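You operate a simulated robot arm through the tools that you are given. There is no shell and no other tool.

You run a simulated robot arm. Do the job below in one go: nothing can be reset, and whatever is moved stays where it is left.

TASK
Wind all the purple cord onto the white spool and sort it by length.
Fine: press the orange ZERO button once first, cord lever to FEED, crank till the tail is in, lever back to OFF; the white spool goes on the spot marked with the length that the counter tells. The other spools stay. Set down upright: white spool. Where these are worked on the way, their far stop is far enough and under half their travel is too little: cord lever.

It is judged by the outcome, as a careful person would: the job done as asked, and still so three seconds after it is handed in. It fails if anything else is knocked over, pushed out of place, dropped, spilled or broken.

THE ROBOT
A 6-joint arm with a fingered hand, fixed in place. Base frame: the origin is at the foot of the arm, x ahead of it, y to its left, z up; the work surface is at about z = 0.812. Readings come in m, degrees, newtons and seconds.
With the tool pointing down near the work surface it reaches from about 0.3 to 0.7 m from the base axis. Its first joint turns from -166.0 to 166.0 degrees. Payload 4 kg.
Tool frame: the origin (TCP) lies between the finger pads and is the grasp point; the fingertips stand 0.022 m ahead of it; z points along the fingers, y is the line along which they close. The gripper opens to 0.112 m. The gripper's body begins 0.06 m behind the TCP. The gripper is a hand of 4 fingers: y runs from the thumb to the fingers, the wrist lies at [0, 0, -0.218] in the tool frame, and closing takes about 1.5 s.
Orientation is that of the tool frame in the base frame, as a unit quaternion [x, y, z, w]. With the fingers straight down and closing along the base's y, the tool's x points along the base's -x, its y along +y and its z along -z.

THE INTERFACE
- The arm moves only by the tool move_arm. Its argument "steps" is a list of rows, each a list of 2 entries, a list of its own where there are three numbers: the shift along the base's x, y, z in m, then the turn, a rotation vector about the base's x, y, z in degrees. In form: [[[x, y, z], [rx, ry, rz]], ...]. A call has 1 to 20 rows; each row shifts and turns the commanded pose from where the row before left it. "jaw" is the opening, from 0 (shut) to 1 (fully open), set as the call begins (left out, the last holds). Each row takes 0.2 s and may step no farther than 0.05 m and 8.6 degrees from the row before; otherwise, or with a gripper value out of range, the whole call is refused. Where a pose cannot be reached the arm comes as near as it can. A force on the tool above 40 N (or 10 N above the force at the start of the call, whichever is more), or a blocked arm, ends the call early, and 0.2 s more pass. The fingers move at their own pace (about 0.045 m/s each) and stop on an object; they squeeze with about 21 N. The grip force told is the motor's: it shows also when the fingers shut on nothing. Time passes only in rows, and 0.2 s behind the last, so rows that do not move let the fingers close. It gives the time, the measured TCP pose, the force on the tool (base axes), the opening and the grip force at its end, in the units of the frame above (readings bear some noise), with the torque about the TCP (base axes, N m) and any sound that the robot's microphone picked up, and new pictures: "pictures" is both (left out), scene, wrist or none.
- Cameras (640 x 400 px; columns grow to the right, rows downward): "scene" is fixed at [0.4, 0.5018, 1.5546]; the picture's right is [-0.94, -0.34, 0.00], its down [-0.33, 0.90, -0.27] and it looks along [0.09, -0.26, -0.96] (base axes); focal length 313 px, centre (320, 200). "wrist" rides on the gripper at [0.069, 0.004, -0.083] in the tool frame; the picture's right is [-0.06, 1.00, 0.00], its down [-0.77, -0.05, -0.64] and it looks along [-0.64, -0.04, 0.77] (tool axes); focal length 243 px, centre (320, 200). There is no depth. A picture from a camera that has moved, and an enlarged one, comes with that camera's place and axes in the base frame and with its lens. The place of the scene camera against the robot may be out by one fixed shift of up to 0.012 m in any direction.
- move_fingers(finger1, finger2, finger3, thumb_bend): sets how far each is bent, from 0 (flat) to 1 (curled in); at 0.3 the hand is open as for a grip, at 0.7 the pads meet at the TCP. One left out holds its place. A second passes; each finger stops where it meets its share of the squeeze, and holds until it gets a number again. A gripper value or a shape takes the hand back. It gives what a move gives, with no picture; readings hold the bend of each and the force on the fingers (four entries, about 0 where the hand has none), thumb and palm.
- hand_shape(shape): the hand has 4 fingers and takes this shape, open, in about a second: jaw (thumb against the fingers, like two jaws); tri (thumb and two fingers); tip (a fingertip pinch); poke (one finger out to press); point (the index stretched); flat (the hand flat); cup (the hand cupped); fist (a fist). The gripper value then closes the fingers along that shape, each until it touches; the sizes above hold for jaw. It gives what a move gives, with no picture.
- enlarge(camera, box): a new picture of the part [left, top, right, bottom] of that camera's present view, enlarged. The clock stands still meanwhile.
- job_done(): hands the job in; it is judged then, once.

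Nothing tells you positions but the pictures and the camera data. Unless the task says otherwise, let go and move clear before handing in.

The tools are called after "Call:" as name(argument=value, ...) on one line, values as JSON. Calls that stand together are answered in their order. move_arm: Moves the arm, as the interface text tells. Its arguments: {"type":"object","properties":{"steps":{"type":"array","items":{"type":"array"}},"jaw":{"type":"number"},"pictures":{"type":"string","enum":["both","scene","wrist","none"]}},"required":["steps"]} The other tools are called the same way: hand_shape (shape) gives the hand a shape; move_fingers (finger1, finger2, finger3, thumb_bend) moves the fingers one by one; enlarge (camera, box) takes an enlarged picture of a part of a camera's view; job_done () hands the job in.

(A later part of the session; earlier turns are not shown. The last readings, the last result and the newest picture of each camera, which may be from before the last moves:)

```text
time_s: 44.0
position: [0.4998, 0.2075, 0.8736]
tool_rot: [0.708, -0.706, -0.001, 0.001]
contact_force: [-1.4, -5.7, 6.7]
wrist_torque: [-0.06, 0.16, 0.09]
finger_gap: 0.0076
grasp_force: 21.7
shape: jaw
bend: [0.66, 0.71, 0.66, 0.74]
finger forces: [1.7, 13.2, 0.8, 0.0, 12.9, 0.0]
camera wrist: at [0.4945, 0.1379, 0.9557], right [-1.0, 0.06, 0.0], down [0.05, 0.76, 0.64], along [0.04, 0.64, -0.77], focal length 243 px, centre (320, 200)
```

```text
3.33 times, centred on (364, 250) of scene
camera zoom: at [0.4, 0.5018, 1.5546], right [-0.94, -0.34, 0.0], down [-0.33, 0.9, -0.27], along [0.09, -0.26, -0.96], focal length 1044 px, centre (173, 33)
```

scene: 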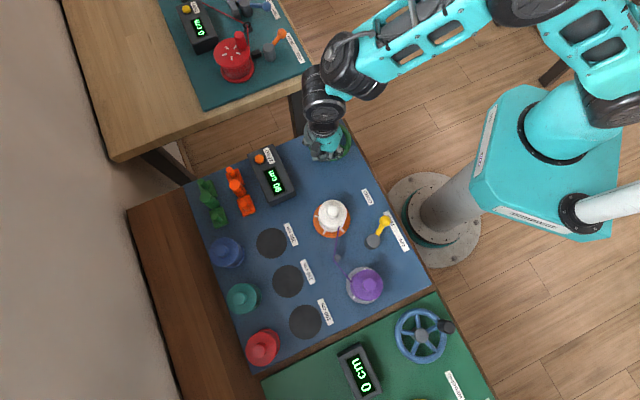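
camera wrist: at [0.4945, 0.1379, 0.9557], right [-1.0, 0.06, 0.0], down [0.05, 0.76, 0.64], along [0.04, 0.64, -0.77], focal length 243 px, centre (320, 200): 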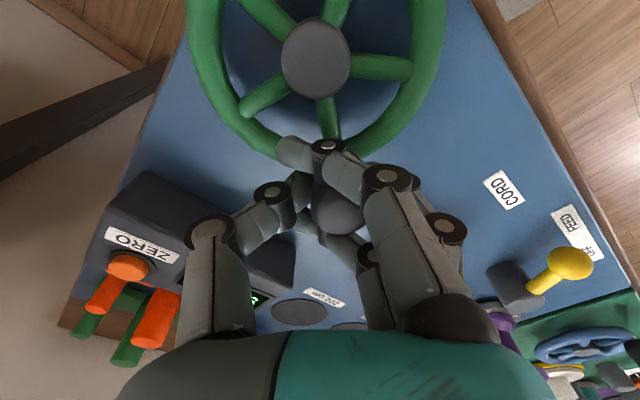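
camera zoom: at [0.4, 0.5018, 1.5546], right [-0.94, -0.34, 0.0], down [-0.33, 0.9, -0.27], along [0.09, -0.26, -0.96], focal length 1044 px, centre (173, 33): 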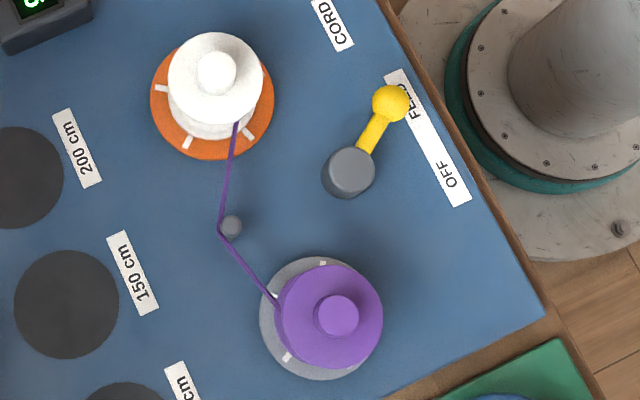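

It reads 90 cm and the cord is still feeding. I'll crank another half turn and check for the tail.

Call:
move_arm(steps=[[[0.0165, -0.0025, 0.0011], [0, 0, 0]], [[0.0148, -0.0073, 0.0003], [0, 0, 0]], [[0.0116, -0.0119, 0.0004], [0, 0, 0]], [[0.0067, -0.0152, 0.0004], [0, 0, 0]], [[0.0011, -0.0165, 0.0004], [0, 0, 0]], [[-0.0045, -0.0159, 0.0004], [0, 0, 0]], [[-0.0098, -0.0134, 0.0003], [0, 0, 0]], [[-0.0137, -0.0093, 0.0002], [0, 0, 0]], [[-0.0161, -0.004, 0.0001], [0, 0, 0]]], pictures="scene")

Call:
enlarge(camera="scene", box=[240, 100, 400, 200])

Call:
enlarge(camera="scene", box=[300, 190, 428, 310])

```text
time_s: 46.0
position: [0.5056, 0.1095, 0.876]
tool_rot: [0.708, -0.706, -0.001, -0.001]
contact_force: [2.1, 15.4, -7.2]
wrist_torque: [0.07, -0.02, -0.09]
finger_gap: 0.0053
grasp_force: 21.0
shape: jaw
bend: [0.66, 0.69, 0.66, 0.71]
finger forces: [0.0, 11.1, 7.7, 0.1, 12.4, 0.0]
```

scene: 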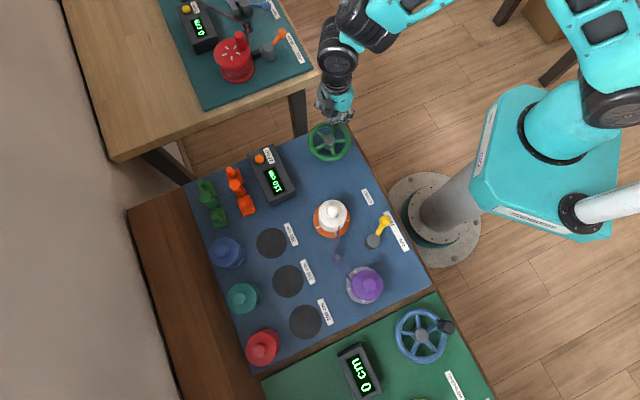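

```text
4.00 times, centred on (320, 150) of scene
camera zoom: at [0.4, 0.5018, 1.5546], right [-0.94, -0.34, 0.0], down [-0.33, 0.9, -0.27], along [0.09, -0.26, -0.96], focal length 1253 px, centre (320, 400)
```

zoom: 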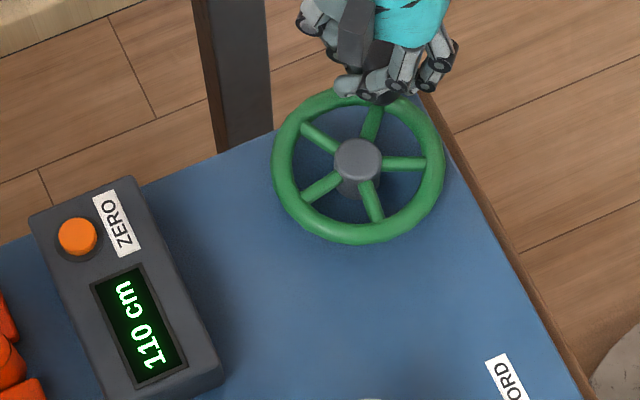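

```text
3.33 times, centred on (364, 250) of scene
camera zoom: at [0.4, 0.5018, 1.5546], right [-0.94, -0.34, 0.0], down [-0.33, 0.9, -0.27], along [0.09, -0.26, -0.96], focal length 1044 px, centre (173, 33)
```

zoom: 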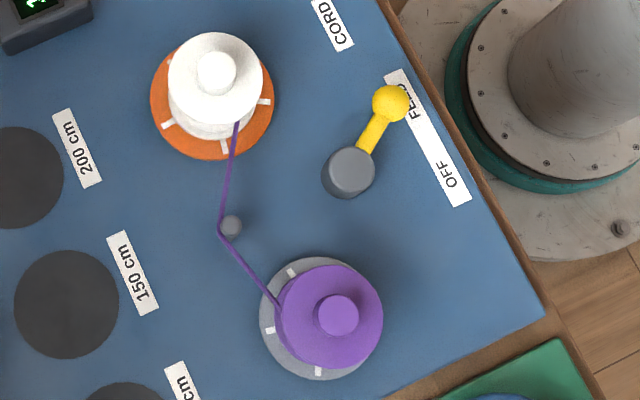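

It reads 110 cm and the cord is still running. I'll trim the radius a little and continue another half turn.

Call:
move_arm(steps=[[[-0.0164, 0.0037, -0.0005], [0, 0, 0]], [[-0.0149, 0.0073, -0.0005], [0, 0, 0]], [[-0.0116, 0.0115, -0.0003], [0, 0, 0]], [[-0.0067, 0.015, -0.0004], [0, 0, 0]], [[-0.0011, 0.0163, -0.0004], [0, 0, 0]], [[0.0045, 0.0157, -0.0004], [0, 0, 0]], [[0.0098, 0.0132, -0.0003], [0, 0, 0]], [[0.0137, 0.0091, -0.0002], [0, 0, 0]], [[0.0161, 0.004, -0.0001], [0, 0, 0]]], pictures="scene")

Call:
enlarge(camera="scene", box=[240, 100, 400, 200])

Call:
enlarge(camera="scene", box=[300, 190, 428, 310])

```text
time_s: 48.0
position: [0.4996, 0.2065, 0.8741]
tool_rot: [0.708, -0.707, 0.0, 0.0]
contact_force: [-2.9, -5.7, 6.7]
wrist_torque: [-0.11, 0.21, 0.04]
finger_gap: 0.0059
grasp_force: 21.8
shape: jaw
bend: [0.66, 0.7, 0.66, 0.73]
finger forces: [1.4, 13.7, 1.2, 0.0, 12.3, 0.0]
```

scene: 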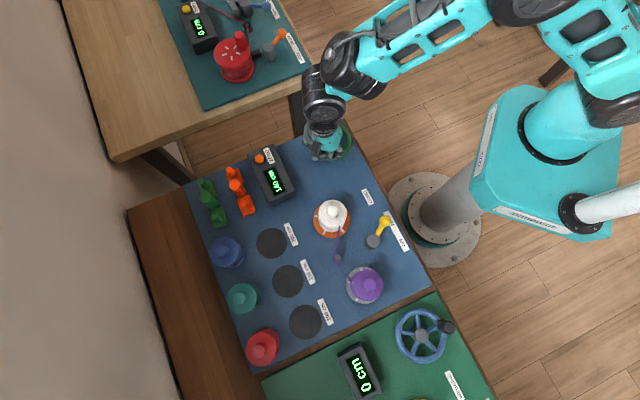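

```text
4.00 times, centred on (320, 150) of scene
camera zoom: at [0.4, 0.5018, 1.5546], right [-0.94, -0.34, 0.0], down [-0.33, 0.9, -0.27], along [0.09, -0.26, -0.96], focal length 1253 px, centre (320, 400)
```

zoom: 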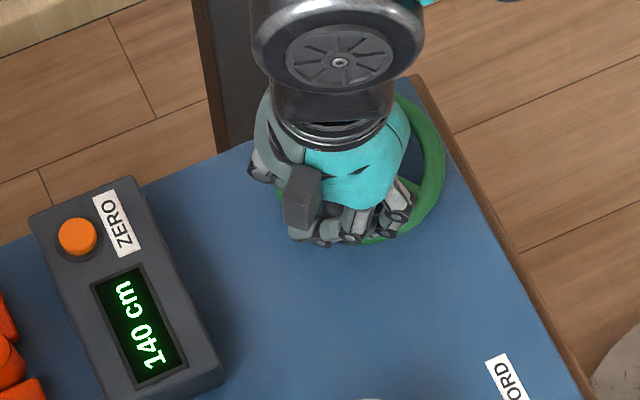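

```text
3.33 times, centred on (364, 250) of scene
camera zoom: at [0.4, 0.5018, 1.5546], right [-0.94, -0.34, 0.0], down [-0.33, 0.9, -0.27], along [0.09, -0.26, -0.96], focal length 1044 px, centre (173, 33)
```

zoom: 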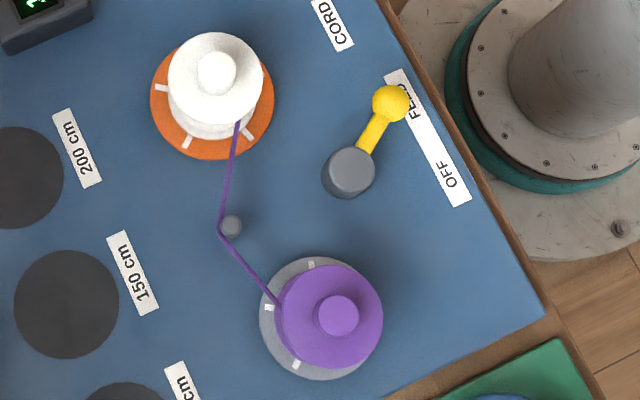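

It reads 140 cm with the cord still running between the spools. I'll crank another half turn.

Call:
move_arm(steps=[[[0.0165, -0.002, 0.0011], [0, 0, 0]], [[0.0148, -0.0073, 0.0003], [0, 0, 0]], [[0.0116, -0.0119, 0.0003], [0, 0, 0]], [[0.0067, -0.0152, 0.0003], [0, 0, 0]], [[0.0011, -0.0163, 0.0003], [0, 0, 0]], [[-0.0045, -0.0157, 0.0003], [0, 0, 0]], [[-0.0098, -0.0131, 0.0002], [0, 0, 0]], [[-0.0137, -0.0091, 0.0002], [0, 0, 0]], [[-0.0161, -0.004, 0.0001], [0, 0, 0]]], pictures="scene")

Call:
enlarge(camera="scene", box=[240, 100, 400, 200])

Call:
enlarge(camera="scene", box=[300, 190, 428, 310])

```text
time_s: 50.0
position: [0.5061, 0.1107, 0.8745]
tool_rot: [0.708, -0.707, 0.0, 0.002]
contact_force: [3.7, -0.7, 1.0]
wrist_torque: [-0.05, -0.02, -0.02]
finger_gap: 0.0067
grasp_force: 21.2
shape: jaw
bend: [0.66, 0.7, 0.66, 0.73]
finger forces: [0.6, 11.6, 1.9, 0.0, 14.8, 0.0]
```

scene: 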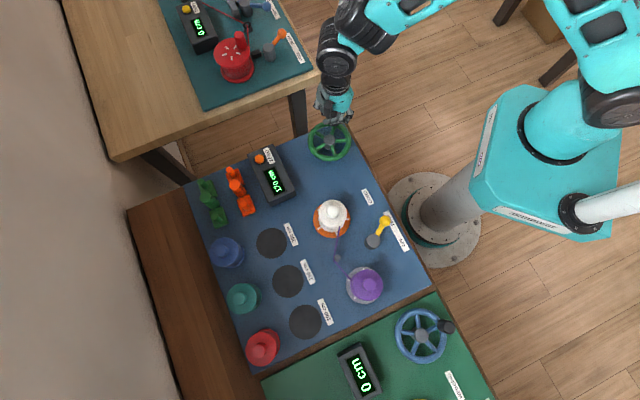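

```text
4.00 times, centred on (320, 150) of scene
camera zoom: at [0.4, 0.5018, 1.5546], right [-0.94, -0.34, 0.0], down [-0.33, 0.9, -0.27], along [0.09, -0.26, -0.96], focal length 1253 px, centre (320, 400)
```

zoom: 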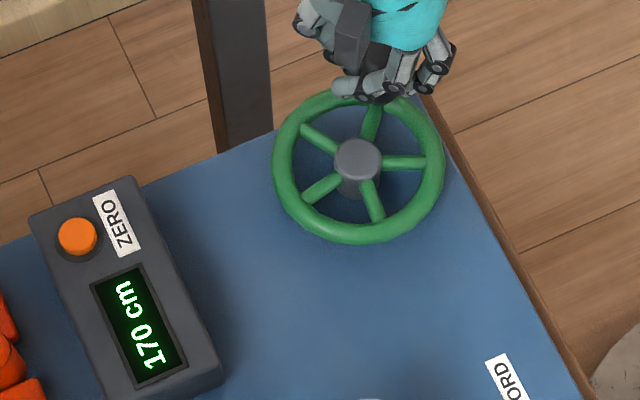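

```text
3.33 times, centred on (364, 250) of scene
camera zoom: at [0.4, 0.5018, 1.5546], right [-0.94, -0.34, 0.0], down [-0.33, 0.9, -0.27], along [0.09, -0.26, -0.96], focal length 1044 px, centre (173, 33)
```

zoom: 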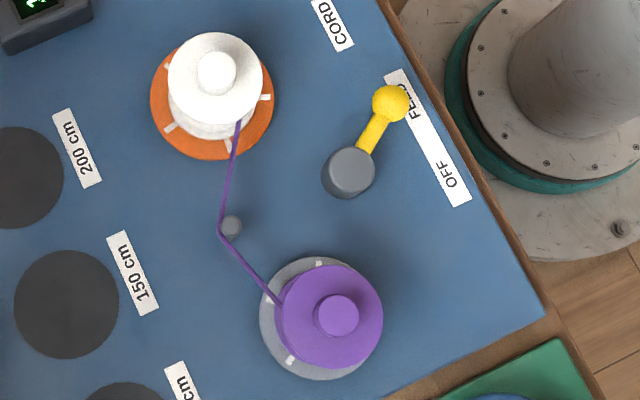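

It reads 170 cm and the cord is still there, so 200 cm looks likely. I'll continue another half turn.

Call:
move_arm(steps=[[[-0.0164, 0.0017, -0.0001], [0, 0, 0]], [[-0.0149, 0.0073, -0.0003], [0, 0, 0]], [[-0.0116, 0.0117, -0.0003], [0, 0, 0]], [[-0.0067, 0.015, -0.0003], [0, 0, 0]], [[-0.0011, 0.0163, -0.0003], [0, 0, 0]], [[0.0045, 0.0157, -0.0003], [0, 0, 0]], [[0.0098, 0.0132, -0.0003], [0, 0, 0]], [[0.0137, 0.0091, -0.0002], [0, 0, 0]], [[0.0161, 0.004, -0.0001], [0, 0, 0]]], pictures="scene")

Call:
enlarge(camera="scene", box=[240, 100, 400, 200])

Call:
enlarge(camera="scene", box=[300, 190, 428, 310])

```text
time_s: 52.0
position: [0.5015, 0.2064, 0.8744]
tool_rot: [-0.706, 0.708, 0.0, 0.001]
contact_force: [-1.8, -3.1, -1.4]
wrist_torque: [-0.06, 0.15, 0.01]
finger_gap: 0.0055
grasp_force: 20.7
shape: jaw
bend: [0.66, 0.7, 0.66, 0.72]
finger forces: [1.2, 12.8, 1.4, 0.0, 11.3, 0.0]
```

scene: 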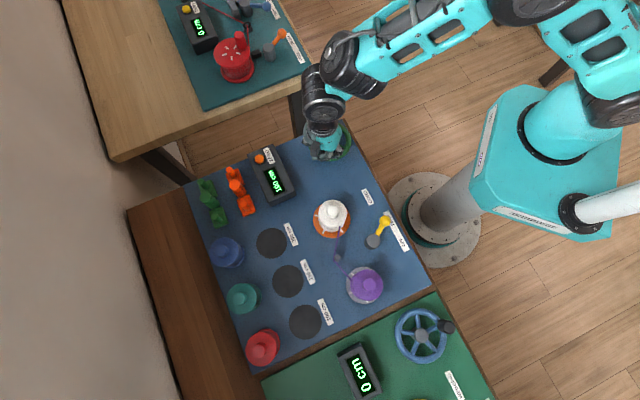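

```text
4.00 times, centred on (320, 150) of scene
camera zoom: at [0.4, 0.5018, 1.5546], right [-0.94, -0.34, 0.0], down [-0.33, 0.9, -0.27], along [0.09, -0.26, -0.96], focal length 1253 px, centre (320, 400)
```

zoom: 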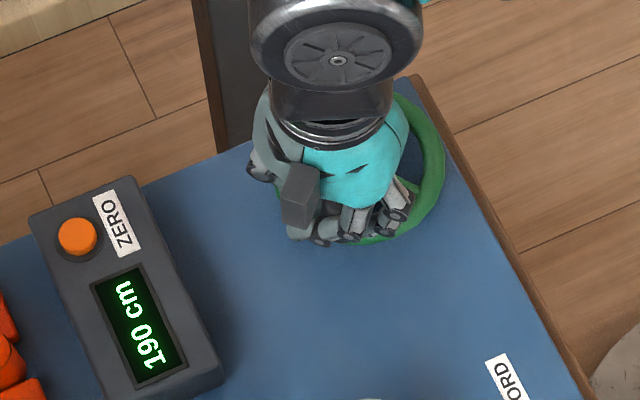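

```text
3.33 times, centred on (364, 250) of scene
camera zoom: at [0.4, 0.5018, 1.5546], right [-0.94, -0.34, 0.0], down [-0.33, 0.9, -0.27], along [0.09, -0.26, -0.96], focal length 1044 px, centre (173, 33)
```

zoom: 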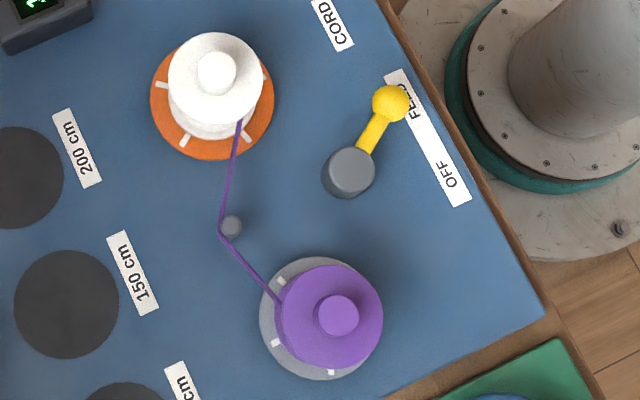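

It reads 190 cm with the cord still visible. I'll crank another quarter turn or so and look for the tail.

Call:
move_arm(steps=[[[0.0165, -0.0017, 0.0001], [0, 0, 0]], [[0.0148, -0.0073, 0.0003], [0, 0, 0]], [[0.0116, -0.0119, 0.0003], [0, 0, 0]], [[0.0067, -0.0152, 0.0003], [0, 0, 0]], [[0.0011, -0.0163, 0.0003], [0, 0, 0]]], pictures="scene")

Call:
enlarge(camera="scene", box=[240, 100, 400, 200])

Call:
enlarge(camera="scene", box=[300, 190, 428, 310])

```text
time_s: 53.2
position: [0.5518, 0.1512, 0.876]
tool_rot: [-0.706, 0.708, -0.001, -0.001]
contact_force: [7.3, -0.9, 2.8]
wrist_torque: [-0.06, -0.03, 0.03]
finger_gap: 0.0062
grasp_force: 21.1
shape: jaw
bend: [0.66, 0.69, 0.66, 0.72]
finger forces: [0.8, 10.5, 1.7, 0.1, 16.3, 0.0]
```

scene: 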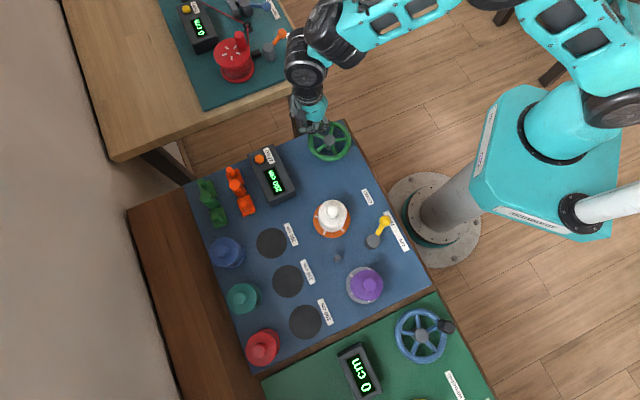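

```text
4.00 times, centred on (320, 150) of scene
camera zoom: at [0.4, 0.5018, 1.5546], right [-0.94, -0.34, 0.0], down [-0.33, 0.9, -0.27], along [0.09, -0.26, -0.96], focal length 1253 px, centre (320, 400)
```

zoom: 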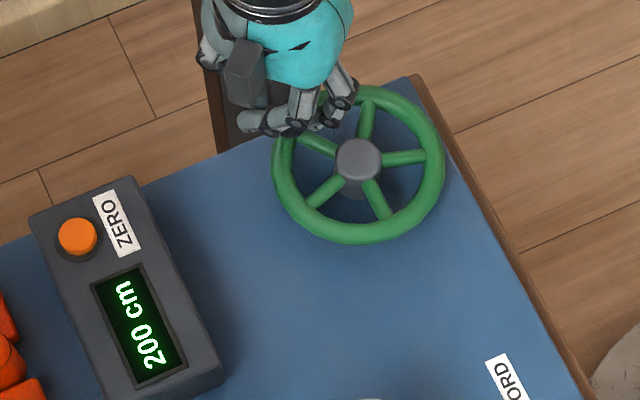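

```text
3.33 times, centred on (364, 250) of scene
camera zoom: at [0.4, 0.5018, 1.5546], right [-0.94, -0.34, 0.0], down [-0.33, 0.9, -0.27], along [0.09, -0.26, -0.96], focal length 1044 px, centre (173, 33)
```

zoom: 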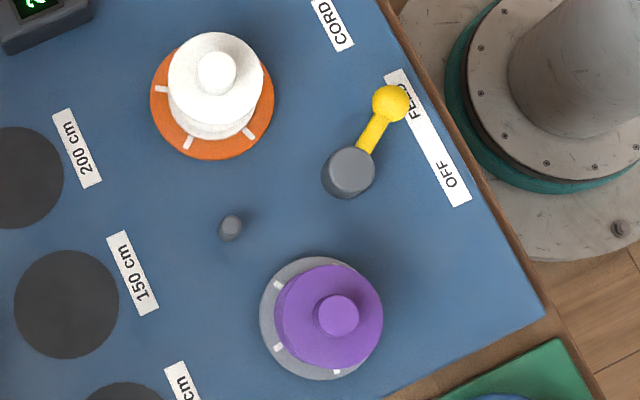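

The counter reads 200 cm and the cord between the spools is gone. I'll give it a small extra turn to be sure the tail is fully in and the count holds.

Call:
move_arm(steps=[[[-0.0045, -0.0159, 0.0002], [0, 0, 0]], [[-0.0098, -0.0134, 0.0002], [0, 0, 0]], [[0, 0, 0], [0, 0, 0]]], pictures="none")

Call:
enlarge(camera="scene", box=[240, 100, 400, 200])

Call:
enlarge(camera="scene", box=[300, 190, 428, 310])

```text
time_s: 54.0
position: [0.5377, 0.1237, 0.8769]
tool_rot: [-0.707, 0.707, 0.001, 0.0]
contact_force: [1.8, -2.8, -4.1]
wrist_torque: [-0.07, 0.01, 0.03]
finger_gap: 0.006
grasp_force: 21.1
shape: jaw
bend: [0.66, 0.69, 0.66, 0.72]
finger forces: [1.1, 11.5, 1.5, 0.1, 13.4, 0.0]
```

```text
4.00 times, centred on (320, 150) of scene
camera zoom: at [0.4, 0.5018, 1.5546], right [-0.94, -0.34, 0.0], down [-0.33, 0.9, -0.27], along [0.09, -0.26, -0.96], focal length 1253 px, centre (320, 400)
```

zoom: 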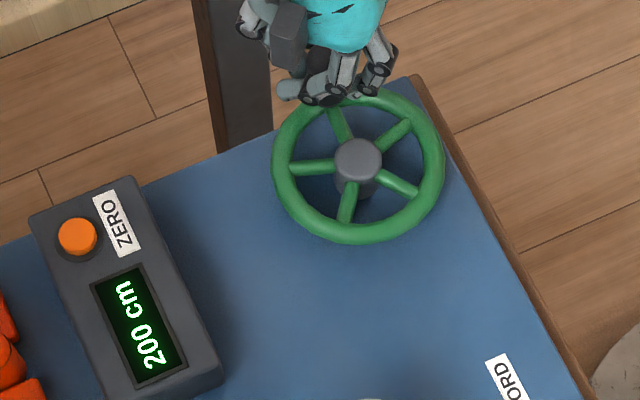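

```text
3.33 times, centred on (364, 250) of scene
camera zoom: at [0.4, 0.5018, 1.5546], right [-0.94, -0.34, 0.0], down [-0.33, 0.9, -0.27], along [0.09, -0.26, -0.96], focal length 1044 px, centre (173, 33)
```

zoom: 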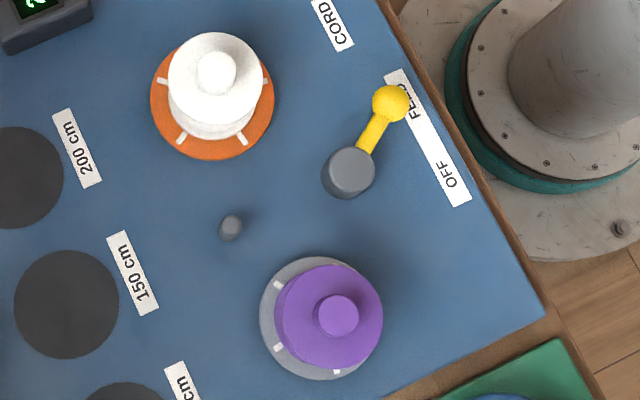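

The count holds at 200 cm and the purple supply is no longer turning, so the winding is complete. I'll release the handle and lift away.

Call:
move_arm(steps=[[[0, 0, 0], [0, 0, 0]], [[0, 0, 0], [0, 0, 0]], [[0, 0, 0], [0, 0, 0]], [[0, 0, 0], [0, 0, 0]], [[0, 0, 0], [0, 0, 0]], [[0, 0, 0], [0, 0, 0]], [[0, 0, 0], [0, 0, 0]], [[0, 0, 0], [0, 0, 0]]], jaw=1, pictures="wrist")

Call:
move_arm(steps=[[[0, 0, 0.03], [0, 0, 0]], [[0, 0, 0.04], [0, 0, 0]], [[0, 0, 0.05], [0, 0, 0]], [[0, 0, 0.04], [0, 0, 0]]], pictures="both")

Call:
enlarge(camera="scene", box=[240, 100, 400, 200])

```text
time_s: 55.8
position: [0.538, 0.1242, 0.8759]
tool_rot: [-0.707, 0.707, 0.0, -0.001]
contact_force: [-0.1, -0.3, 0.0]
wrist_torque: [-0.01, 0.03, 0.02]
finger_gap: 0.1122
grasp_force: 0.0
shape: jaw
bend: [0.3, 0.3, 0.3, 0.3]
finger forces: [0.0, 0.1, 0.0, 0.0, 0.0, 0.0]
camera wrist: at [0.5327, 0.0555, 0.9593], right [-1.0, 0.06, 0.0], down [0.05, 0.77, 0.64], along [0.04, 0.64, -0.77], focal length 243 px, centre (320, 200)
```

wrist: 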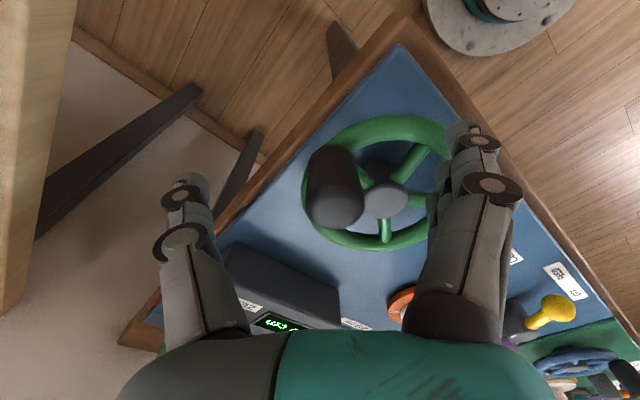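

```text
time_s: 56.8
position: [0.5383, 0.1219, 1.0391]
tool_rot: [0.707, -0.707, 0.0, 0.0]
contact_force: [0.3, 0.6, 0.5]
wrist_torque: [0.0, 0.04, -0.01]
finger_gap: 0.1121
grasp_force: 0.0
shape: jaw
bend: [0.3, 0.3, 0.3, 0.3]
finger forces: [0.0, 0.0, 0.0, 0.0, 0.0, 0.0]
camera wrist: at [0.5326, 0.0541, 1.1231], right [-1.0, 0.06, 0.0], down [0.05, 0.77, 0.64], along [0.04, 0.64, -0.77], focal length 243 px, centre (320, 200)
```

scene: 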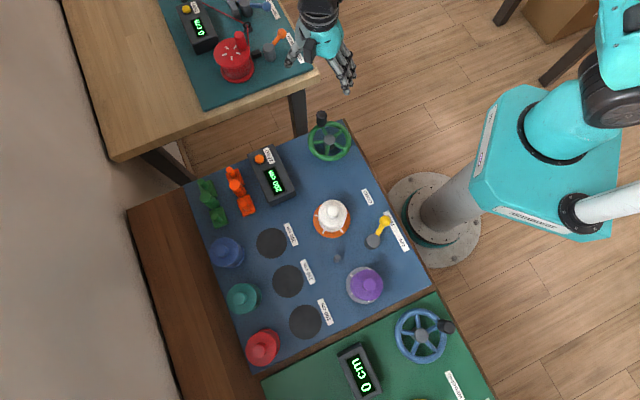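
wrist: 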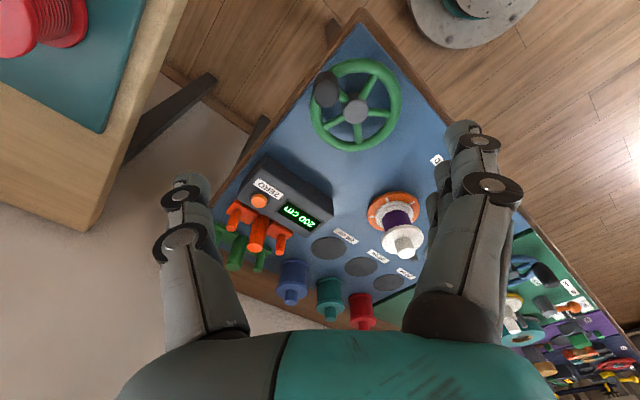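

```text
4.00 times, centred on (320, 150) of scene
camera zoom: at [0.4, 0.5018, 1.5546], right [-0.94, -0.34, 0.0], down [-0.33, 0.9, -0.27], along [0.09, -0.26, -0.96], focal length 1253 px, centre (320, 400)
```

zoom: 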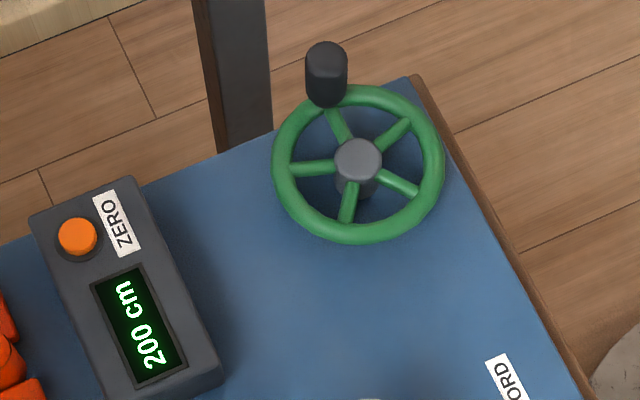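

The white spool carries the purple cord and the counter shows 200 cm. Next I'll set the lever back to OFF, so I'll take the poke shape and go to the other side of the knob.

Call:
hand_shape(shape="poke")

Call:
move_arm(steps=[[[-0.032, 0.0282, 0], [0, 0, 0]], [[-0.032, 0.0282, 0], [0, 0, 0]], [[-0.032, 0.0282, 0], [0, 0, 0]], [[-0.032, 0.0282, 0], [0, 0, 0]], [[-0.032, 0.0282, 0], [0, 0, 0]], [[-0.0316, 0.028, 0], [0, 0, 0]], [[0, 0, -0.05], [0, 0, 0]], [[0, 0, -0.05], [0, 0, 0]], [[0, 0, -0.035], [0, 0, 0]], [[0, 0, 0], [0, 0, 0]]])

Call:
enlarge(camera="wrist", box=[200, 40, 456, 200])

```text
time_s: 57.7
position: [0.5382, 0.123, 1.0409]
tool_rot: [-0.707, 0.707, 0.0, -0.001]
contact_force: [0.2, 0.3, -0.1]
wrist_torque: [-0.01, -0.02, 0.02]
finger_gap: 0.0002
grasp_force: 0.1
shape: poke
bend: [1.0, 1.0, 1.0, 0.47]
finger forces: [0.0, 0.0, 0.0, 0.0, 0.1, 0.1]
```

```text
time_s: 59.9
position: [0.3461, 0.2956, 0.9004]
tool_rot: [0.707, -0.707, 0.001, 0.0]
contact_force: [0.1, -0.5, 0.0]
wrist_torque: [-0.02, 0.0, -0.04]
finger_gap: 0.0002
grasp_force: 0.1
shape: poke
bend: [1.0, 1.0, 1.0, 0.47]
finger forces: [0.1, 0.0, 0.0, 0.0, 0.1, 0.1]
camera wrist: at [0.3403, 0.2253, 0.9827], right [-1.0, 0.06, 0.0], down [0.05, 0.77, 0.64], along [0.04, 0.64, -0.77], focal length 243 px, centre (320, 200)
```

scene: 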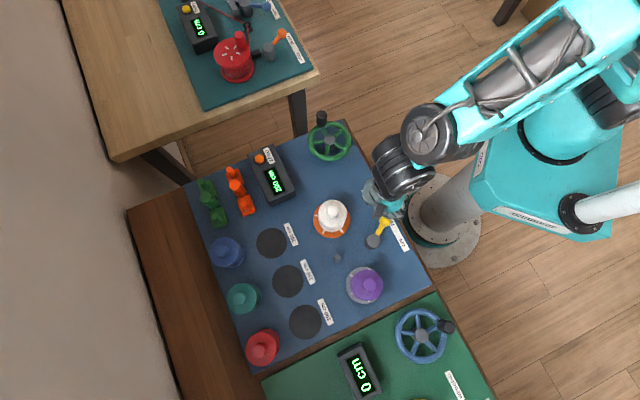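
wrist: 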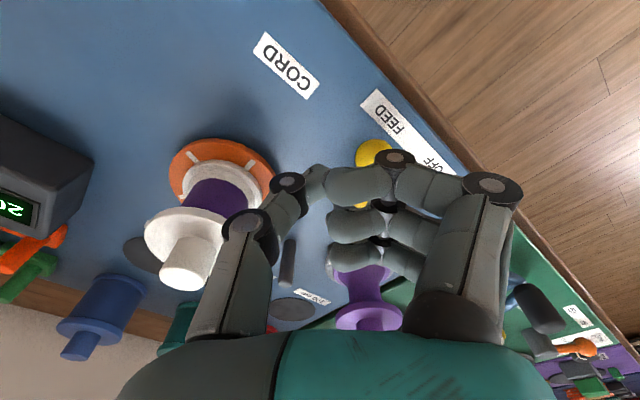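

```text
2.50 times, centred on (328, 120) of wrist
camera zoom: at [0.3403, 0.2253, 0.9827], right [-1.0, 0.06, 0.0], down [0.05, 0.77, 0.64], along [0.04, 0.64, -0.77], focal length 606 px, centre (300, 400)
```

zoom: 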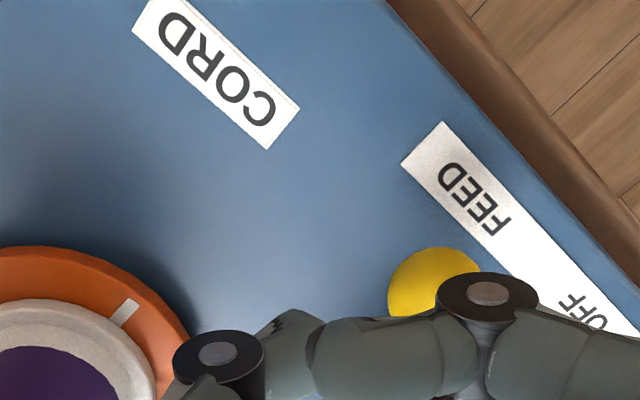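

The thumb is on the +x side of the knob, which is now near (0.31, 0.305). I'll descend and push it back along the arc toward OFF.

Call:
move_arm(steps=[[[0, 0, -0.018], [0, 0, 0]], [[0, 0, -0.018], [0, 0, 0]], [[-0.0086, 0.0017, 0], [0, 0, 0]], [[-0.0086, 0.0017, 0], [0, 0, 0]], [[-0.0053, 0.0003, 0], [0, 0, 0]], [[-0.0053, 0.0003, 0], [0, 0, 0]], [[-0.0052, 0.0012, 0], [0, 0, 0]], [[-0.0052, 0.0013, 0], [0, 0, 0]], [[0, 0, 0], [0, 0, 0]]])

Call:
enlarge(camera="wrist", box=[200, 40, 456, 200])

```text
time_s: 61.9
position: [0.3067, 0.299, 0.8638]
tool_rot: [0.707, -0.707, 0.0, 0.0]
contact_force: [-0.2, -0.3, -0.6]
wrist_torque: [0.0, -0.04, 0.01]
finger_gap: 0.0002
grasp_force: 0.0
shape: poke
bend: [1.0, 1.0, 1.0, 0.47]
finger forces: [0.1, 0.0, 0.1, 0.0, 0.5, 0.0]
camera wrist: at [0.3011, 0.2302, 0.948], right [-1.0, 0.06, 0.0], down [0.05, 0.77, 0.64], along [0.04, 0.64, -0.77], focal length 243 px, centre (320, 200)
```

scene: 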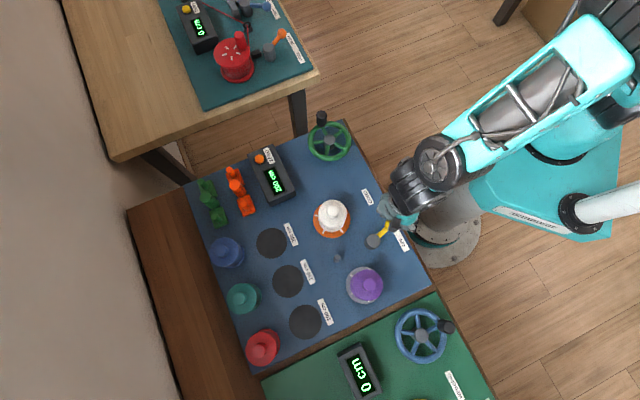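
wrist: 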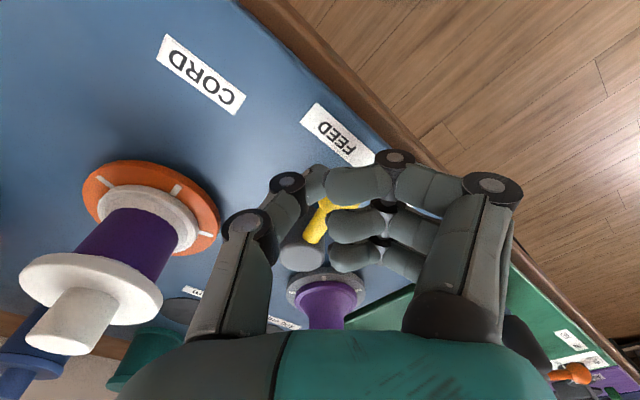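

```text
2.50 times, centred on (328, 120) of wrist
camera zoom: at [0.3011, 0.2302, 0.948], right [-1.0, 0.06, 0.0], down [0.05, 0.77, 0.64], along [0.04, 0.64, -0.77], focal length 606 px, centre (300, 400)
```

zoom: 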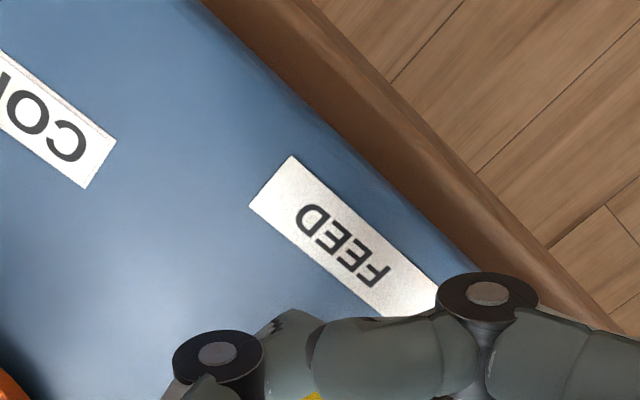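

The lever is moving back with very light force. I'll continue along the arc to the OFF stop.

Call:
move_arm(steps=[[[-0.005, 0.002, 0], [0, 0, 0]], [[-0.0049, 0.0021, 0], [0, 0, 0]], [[-0.0045, 0.0029, 0], [0, 0, 0]], [[-0.0044, 0.0029, 0], [0, 0, 0]], [[-0.004, 0.0036, 0], [0, 0, 0]], [[-0.0039, 0.0037, 0], [0, 0, 0]], [[0, 0, 0], [0, 0, 0]]])

Call:
enlarge(camera="wrist", box=[200, 80, 456, 240])

Call:
enlarge(camera="scene", box=[320, 190, 480, 290])

```text
time_s: 63.5
position: [0.2814, 0.3147, 0.8661]
tool_rot: [0.707, -0.707, 0.0, 0.0]
contact_force: [-0.1, -0.7, 0.4]
wrist_torque: [-0.03, -0.03, 0.02]
finger_gap: 0.0
grasp_force: 0.0
shape: poke
bend: [1.0, 1.0, 1.0, 0.47]
finger forces: [0.0, 0.0, 0.1, 0.1, 0.9, 0.0]
camera wrist: at [0.2748, 0.2462, 0.949], right [-1.0, 0.06, 0.0], down [0.05, 0.77, 0.64], along [0.04, 0.64, -0.77], focal length 243 px, centre (320, 200)
```

scene: 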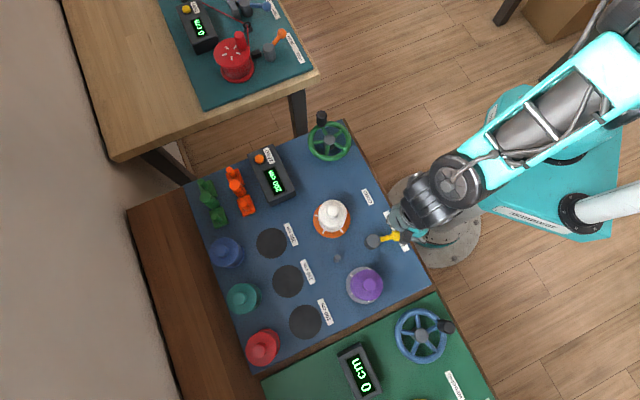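
wrist: 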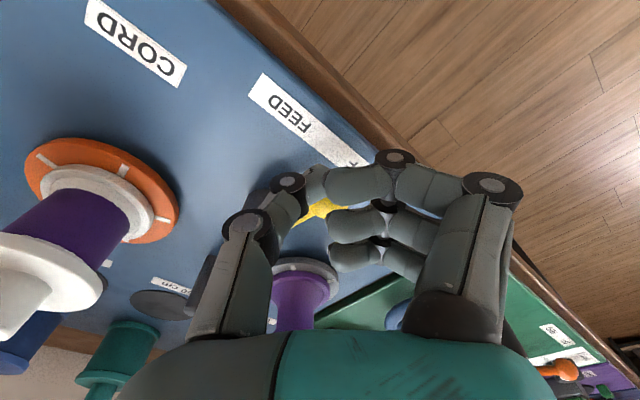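

```text
2.50 times, centred on (328, 160) of wrist
camera zoom: at [0.2748, 0.2462, 0.949], right [-1.0, 0.06, 0.0], down [0.05, 0.77, 0.64], along [0.04, 0.64, -0.77], focal length 606 px, centre (300, 300)
```

zoom: 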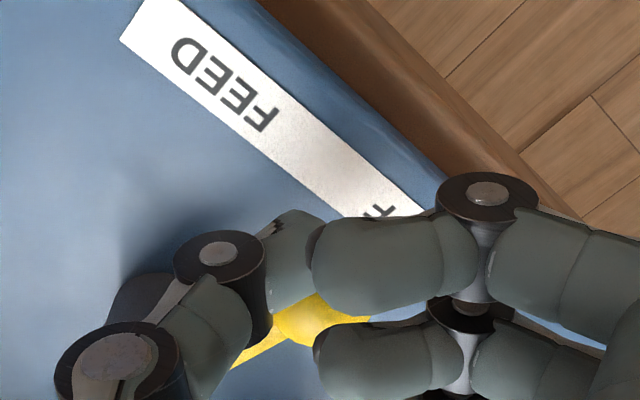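

```text
4.00 times, centred on (400, 240) of scene
camera zoom: at [0.4, 0.5018, 1.5546], right [-0.94, -0.34, 0.0], down [-0.33, 0.9, -0.27], along [0.09, -0.26, -0.96], focal length 1253 px, centre (0, 40)
```

zoom: 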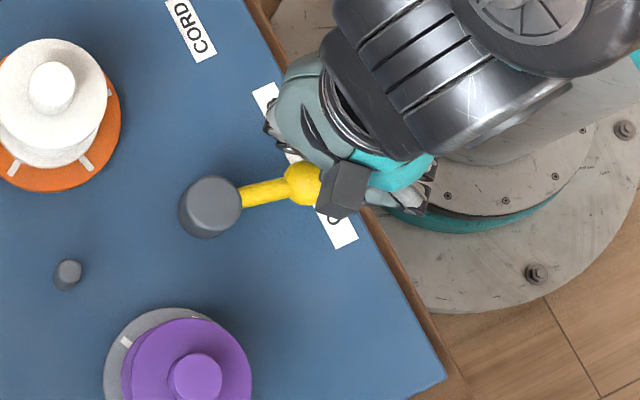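

The lever is about 18° short of OFF. I'll continue to the stop.

Call:
move_arm(steps=[[[-0.0032, 0.0043, 0], [0, 0, 0]], [[-0.0032, 0.0043, 0], [0, 0, 0]], [[-0.0018, 0.0045, 0], [0, 0, 0]], [[-0.001, 0.0045, 0], [0, 0, 0]], [[0, 0, 0], [0, 0, 0]]], pictures="both")

Call:
enlarge(camera="scene", box=[320, 190, 480, 290])

```text
time_s: 64.7
position: [0.2714, 0.333, 0.8638]
tool_rot: [-0.706, 0.708, -0.001, -0.001]
contact_force: [1.4, -9.6, 1.9]
wrist_torque: [-0.17, 0.01, -0.01]
finger_gap: 0.0004
grasp_force: 0.1
shape: poke
bend: [1.0, 1.0, 1.0, 0.47]
finger forces: [0.0, 0.0, 0.0, 0.0, 10.7, 0.0]
camera wrist: at [0.2657, 0.2645, 0.9475], right [-1.0, 0.06, 0.0], down [0.05, 0.77, 0.64], along [0.04, 0.64, -0.77], focal length 243 px, centre (320, 200)
```

scene: 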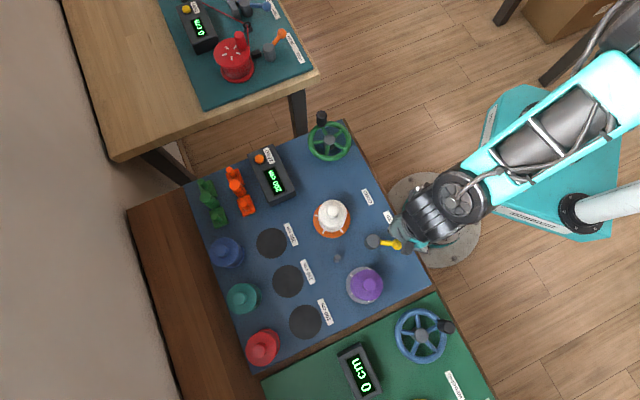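
wrist: 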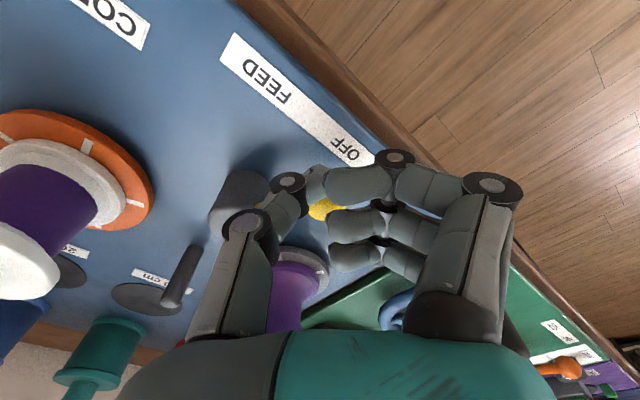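

```text
4.00 times, centred on (400, 240) of scene
camera zoom: at [0.4, 0.5018, 1.5546], right [-0.94, -0.34, 0.0], down [-0.33, 0.9, -0.27], along [0.09, -0.26, -0.96], focal length 1253 px, centre (0, 40)
```

zoom: 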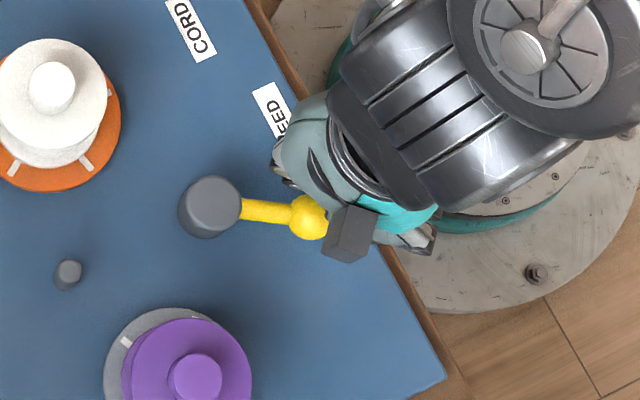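

The thumb feels 10.7 N with the lever pointing at OFF, so it is at its stop. I'll back off, lift, and take a look from above.

Call:
move_arm(steps=[[[0.001, -0.008, 0], [0, 0, 0]], [[0.002, -0.008, 0.005], [0, 0, 0]], [[0, 0, 0.04], [0, 0, 0]], [[0, 0, 0.05], [0, 0, 0]], [[0, 0, 0.05], [0, 0, 0]], [[0.03, 0, 0.03], [0, 0, -8]], [[0.035, 0, 0], [0, 0, -8]], [[0.035, 0, 0], [0, 0, -8]], [[0.02, 0, 0], [0, 0, -8]], [[0, 0, 0], [0, 0, -8]], [[0, 0, 0], [0, 0, -5]], [[0, 0, 0], [0, 0, 0]]], pictures="none")

Call:
hand_shape(shape="jaw")

Call:
move_arm(steps=[[[0, 0, 0], [0, 0, 0]]], pictures="both")

Call:
enlarge(camera="scene", box=[300, 170, 440, 258])

Call:
enlarge(camera="wrist", box=[160, 0, 480, 200])

```text
time_s: 67.3
position: [0.3946, 0.3194, 1.039]
tool_rot: [-0.381, 0.924, 0.0, 0.0]
contact_force: [0.4, 0.0, 0.3]
wrist_torque: [-0.02, -0.01, -0.01]
finger_gap: 0.0
grasp_force: 0.1
shape: poke
bend: [1.0, 1.0, 1.0, 0.47]
finger forces: [0.0, 0.0, 0.1, 0.1, 0.0, 0.0]
```

```text
time_s: 68.2
position: [0.3946, 0.3185, 1.0394]
tool_rot: [-0.383, 0.924, -0.001, 0.0]
contact_force: [0.2, -0.2, 0.2]
wrist_torque: [-0.01, 0.04, -0.01]
finger_gap: 0.1118
grasp_force: 0.1
shape: jaw
bend: [0.3, 0.3, 0.3, 0.3]
finger forces: [0.0, 0.0, 0.1, 0.1, 0.1, 0.0]
```

```text
time_s: 68.6
position: [0.3942, 0.3187, 1.0396]
tool_rot: [-0.382, 0.924, 0.0, 0.0]
contact_force: [-1.0, 0.1, -0.1]
wrist_torque: [-0.01, -0.02, 0.0]
finger_gap: 0.1118
grasp_force: 0.1
shape: jaw
bend: [0.3, 0.3, 0.3, 0.3]
finger forces: [0.0, 0.0, 0.0, 0.0, 0.0, 0.0]
camera wrist: at [0.3415, 0.273, 1.1226], right [-0.66, 0.75, 0.0], down [0.58, 0.51, 0.64], along [0.48, 0.42, -0.77], focal length 243 px, centre (320, 200)
```

scene: 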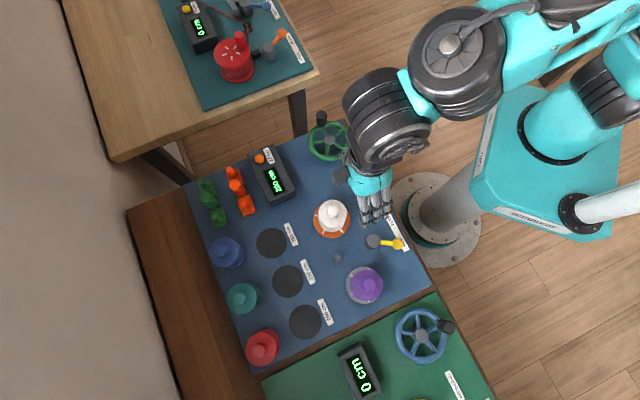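
wrist: 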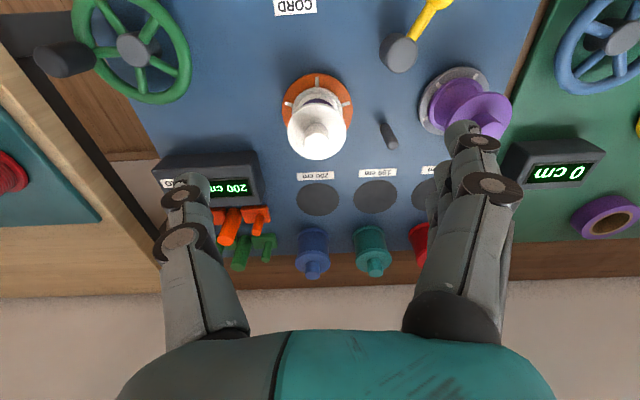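

```text
4.55 times, centred on (370, 214) of scene
camera zoom: at [0.4, 0.5018, 1.5546], right [-0.94, -0.34, 0.0], down [-0.33, 0.9, -0.27], along [0.09, -0.26, -0.96], focal length 1424 px, centre (93, 136)
```

zoom: 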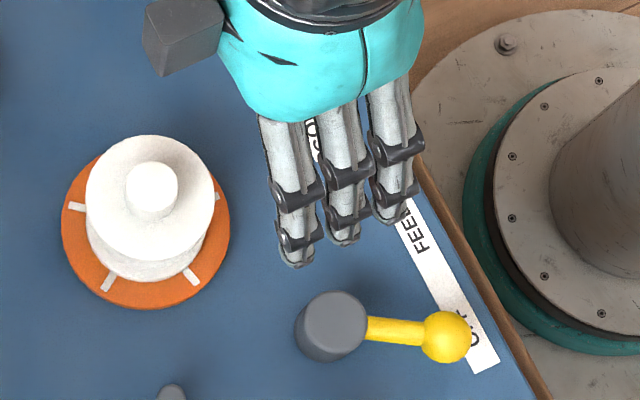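

```text
2.00 times, centred on (320, 100) of wrist
camera zoom: at [0.3415, 0.273, 1.1226], right [-0.66, 0.75, 0.0], down [0.58, 0.51, 0.64], along [0.48, 0.42, -0.77], focal length 485 px, centre (320, 400)
```

zoom: 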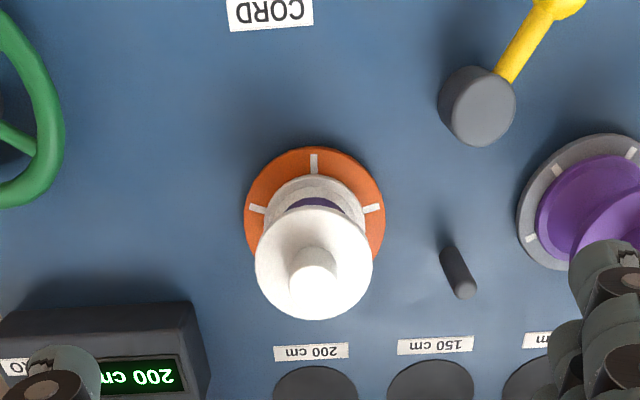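

The lever is back exactly at OFF, and the hand is now aligned with the board. I'll move above the white spool's knob to triangulate it more precisely.

Call:
move_arm(steps=[[[0.016, 0.012, -0.04], [0, 0, 0]], [[0.015, 0.012, -0.035], [0, 0, 0]], [[0, 0, 0], [0, 0, 0]]], pictures="wrist")

Call:
enlarge(camera="wrist", box=[160, 40, 480, 240])

```text
time_s: 69.4
position: [0.4267, 0.3433, 0.9654]
tool_rot: [-0.382, 0.924, 0.0, 0.0]
contact_force: [0.1, 0.2, -0.5]
wrist_torque: [-0.03, -0.01, 0.0]
finger_gap: 0.1118
grasp_force: 0.2
shape: jaw
bend: [0.3, 0.3, 0.3, 0.3]
finger forces: [0.1, 0.1, 0.1, 0.1, 0.0, 0.0]
camera wrist: at [0.3736, 0.2978, 1.0473], right [-0.66, 0.75, 0.0], down [0.58, 0.51, 0.64], along [0.48, 0.42, -0.77], focal length 243 px, centre (320, 200)
```

wrist: 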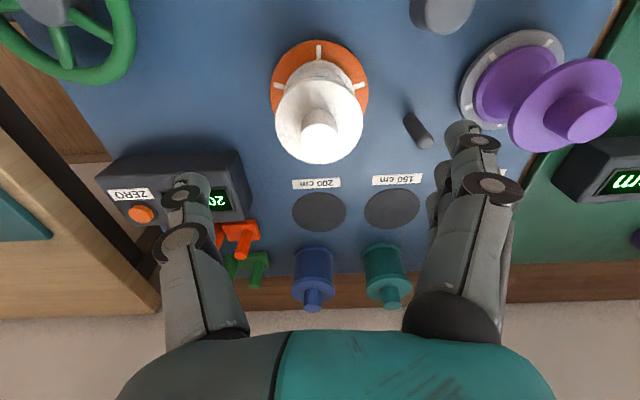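

```text
2.00 times, centred on (320, 140) of wrist
camera zoom: at [0.3736, 0.2978, 1.0473], right [-0.66, 0.75, 0.0], down [0.58, 0.51, 0.64], along [0.48, 0.42, -0.77], focal length 485 px, centre (320, 320)
```

zoom: 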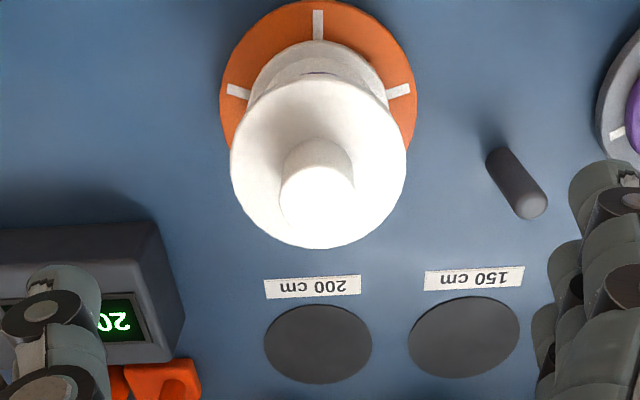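

The spool axis is at about (0.427, 0.344), with the knob top near z = 0.90 and the flange at about 0.875; the hand is almost centred on it. I'll descend so the pads straddle the knob and then grip.

Call:
move_arm(steps=[[[0.001, 0, -0.03], [0, 0, 0]], [[0, 0, -0.025], [0, 0, 0]], [[0, 0, 0], [0, 0, 0]]], pictures="both")

Call:
enlarge(camera="wrist", box=[160, 80, 480, 280])

Call:
enlarge(camera="scene", box=[280, 160, 408, 240])

```text
time_s: 70.2
position: [0.4266, 0.3413, 0.9106]
tool_rot: [-0.382, 0.924, 0.0, 0.0]
contact_force: [0.3, -0.2, 0.8]
wrist_torque: [-0.02, 0.02, -0.02]
finger_gap: 0.1121
grasp_force: 0.0
shape: jaw
bend: [0.3, 0.3, 0.3, 0.3]
finger forces: [0.0, 0.1, 0.0, 0.0, 0.1, 0.0]
camera wrist: at [0.374, 0.297, 0.993], right [-0.66, 0.75, 0.0], down [0.58, 0.51, 0.64], along [0.48, 0.42, -0.77], focal length 243 px, centre (320, 200)
```

scene: 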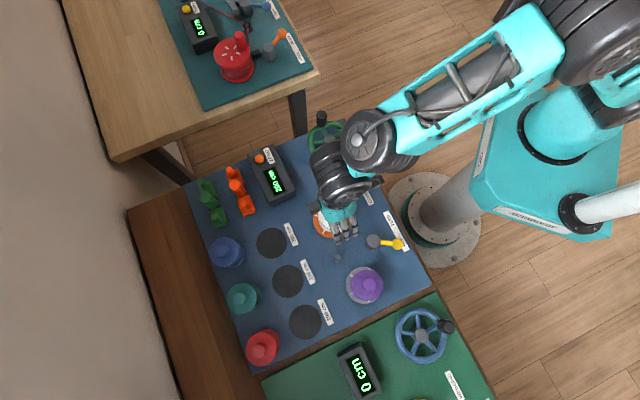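
wrist: 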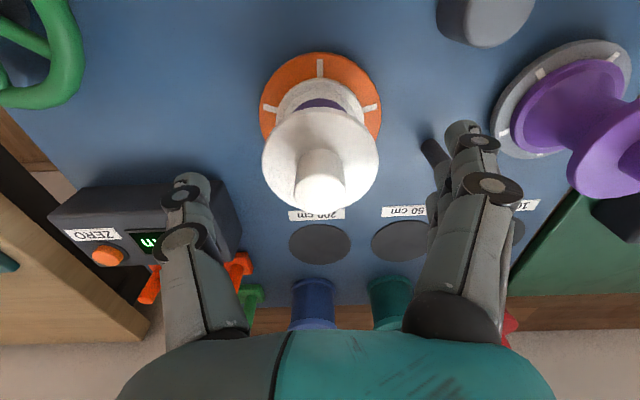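

```text
2.00 times, centred on (320, 180) of wrist
camera zoom: at [0.374, 0.297, 0.993], right [-0.66, 0.75, 0.0], down [0.58, 0.51, 0.64], along [0.48, 0.42, -0.77], focal length 485 px, centre (320, 240)
```

zoom: 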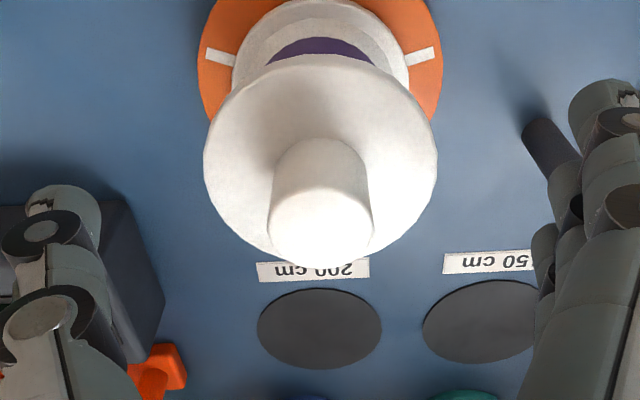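

```text
5.00 times, centred on (344, 200) of scene
camera zoom: at [0.4, 0.5018, 1.5546], right [-0.94, -0.34, 0.0], down [-0.33, 0.9, -0.27], along [0.09, -0.26, -0.96], focal length 1567 px, centre (200, 200)
```

zoom: 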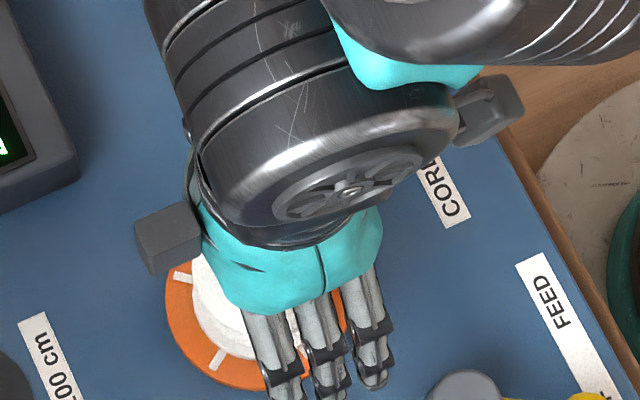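

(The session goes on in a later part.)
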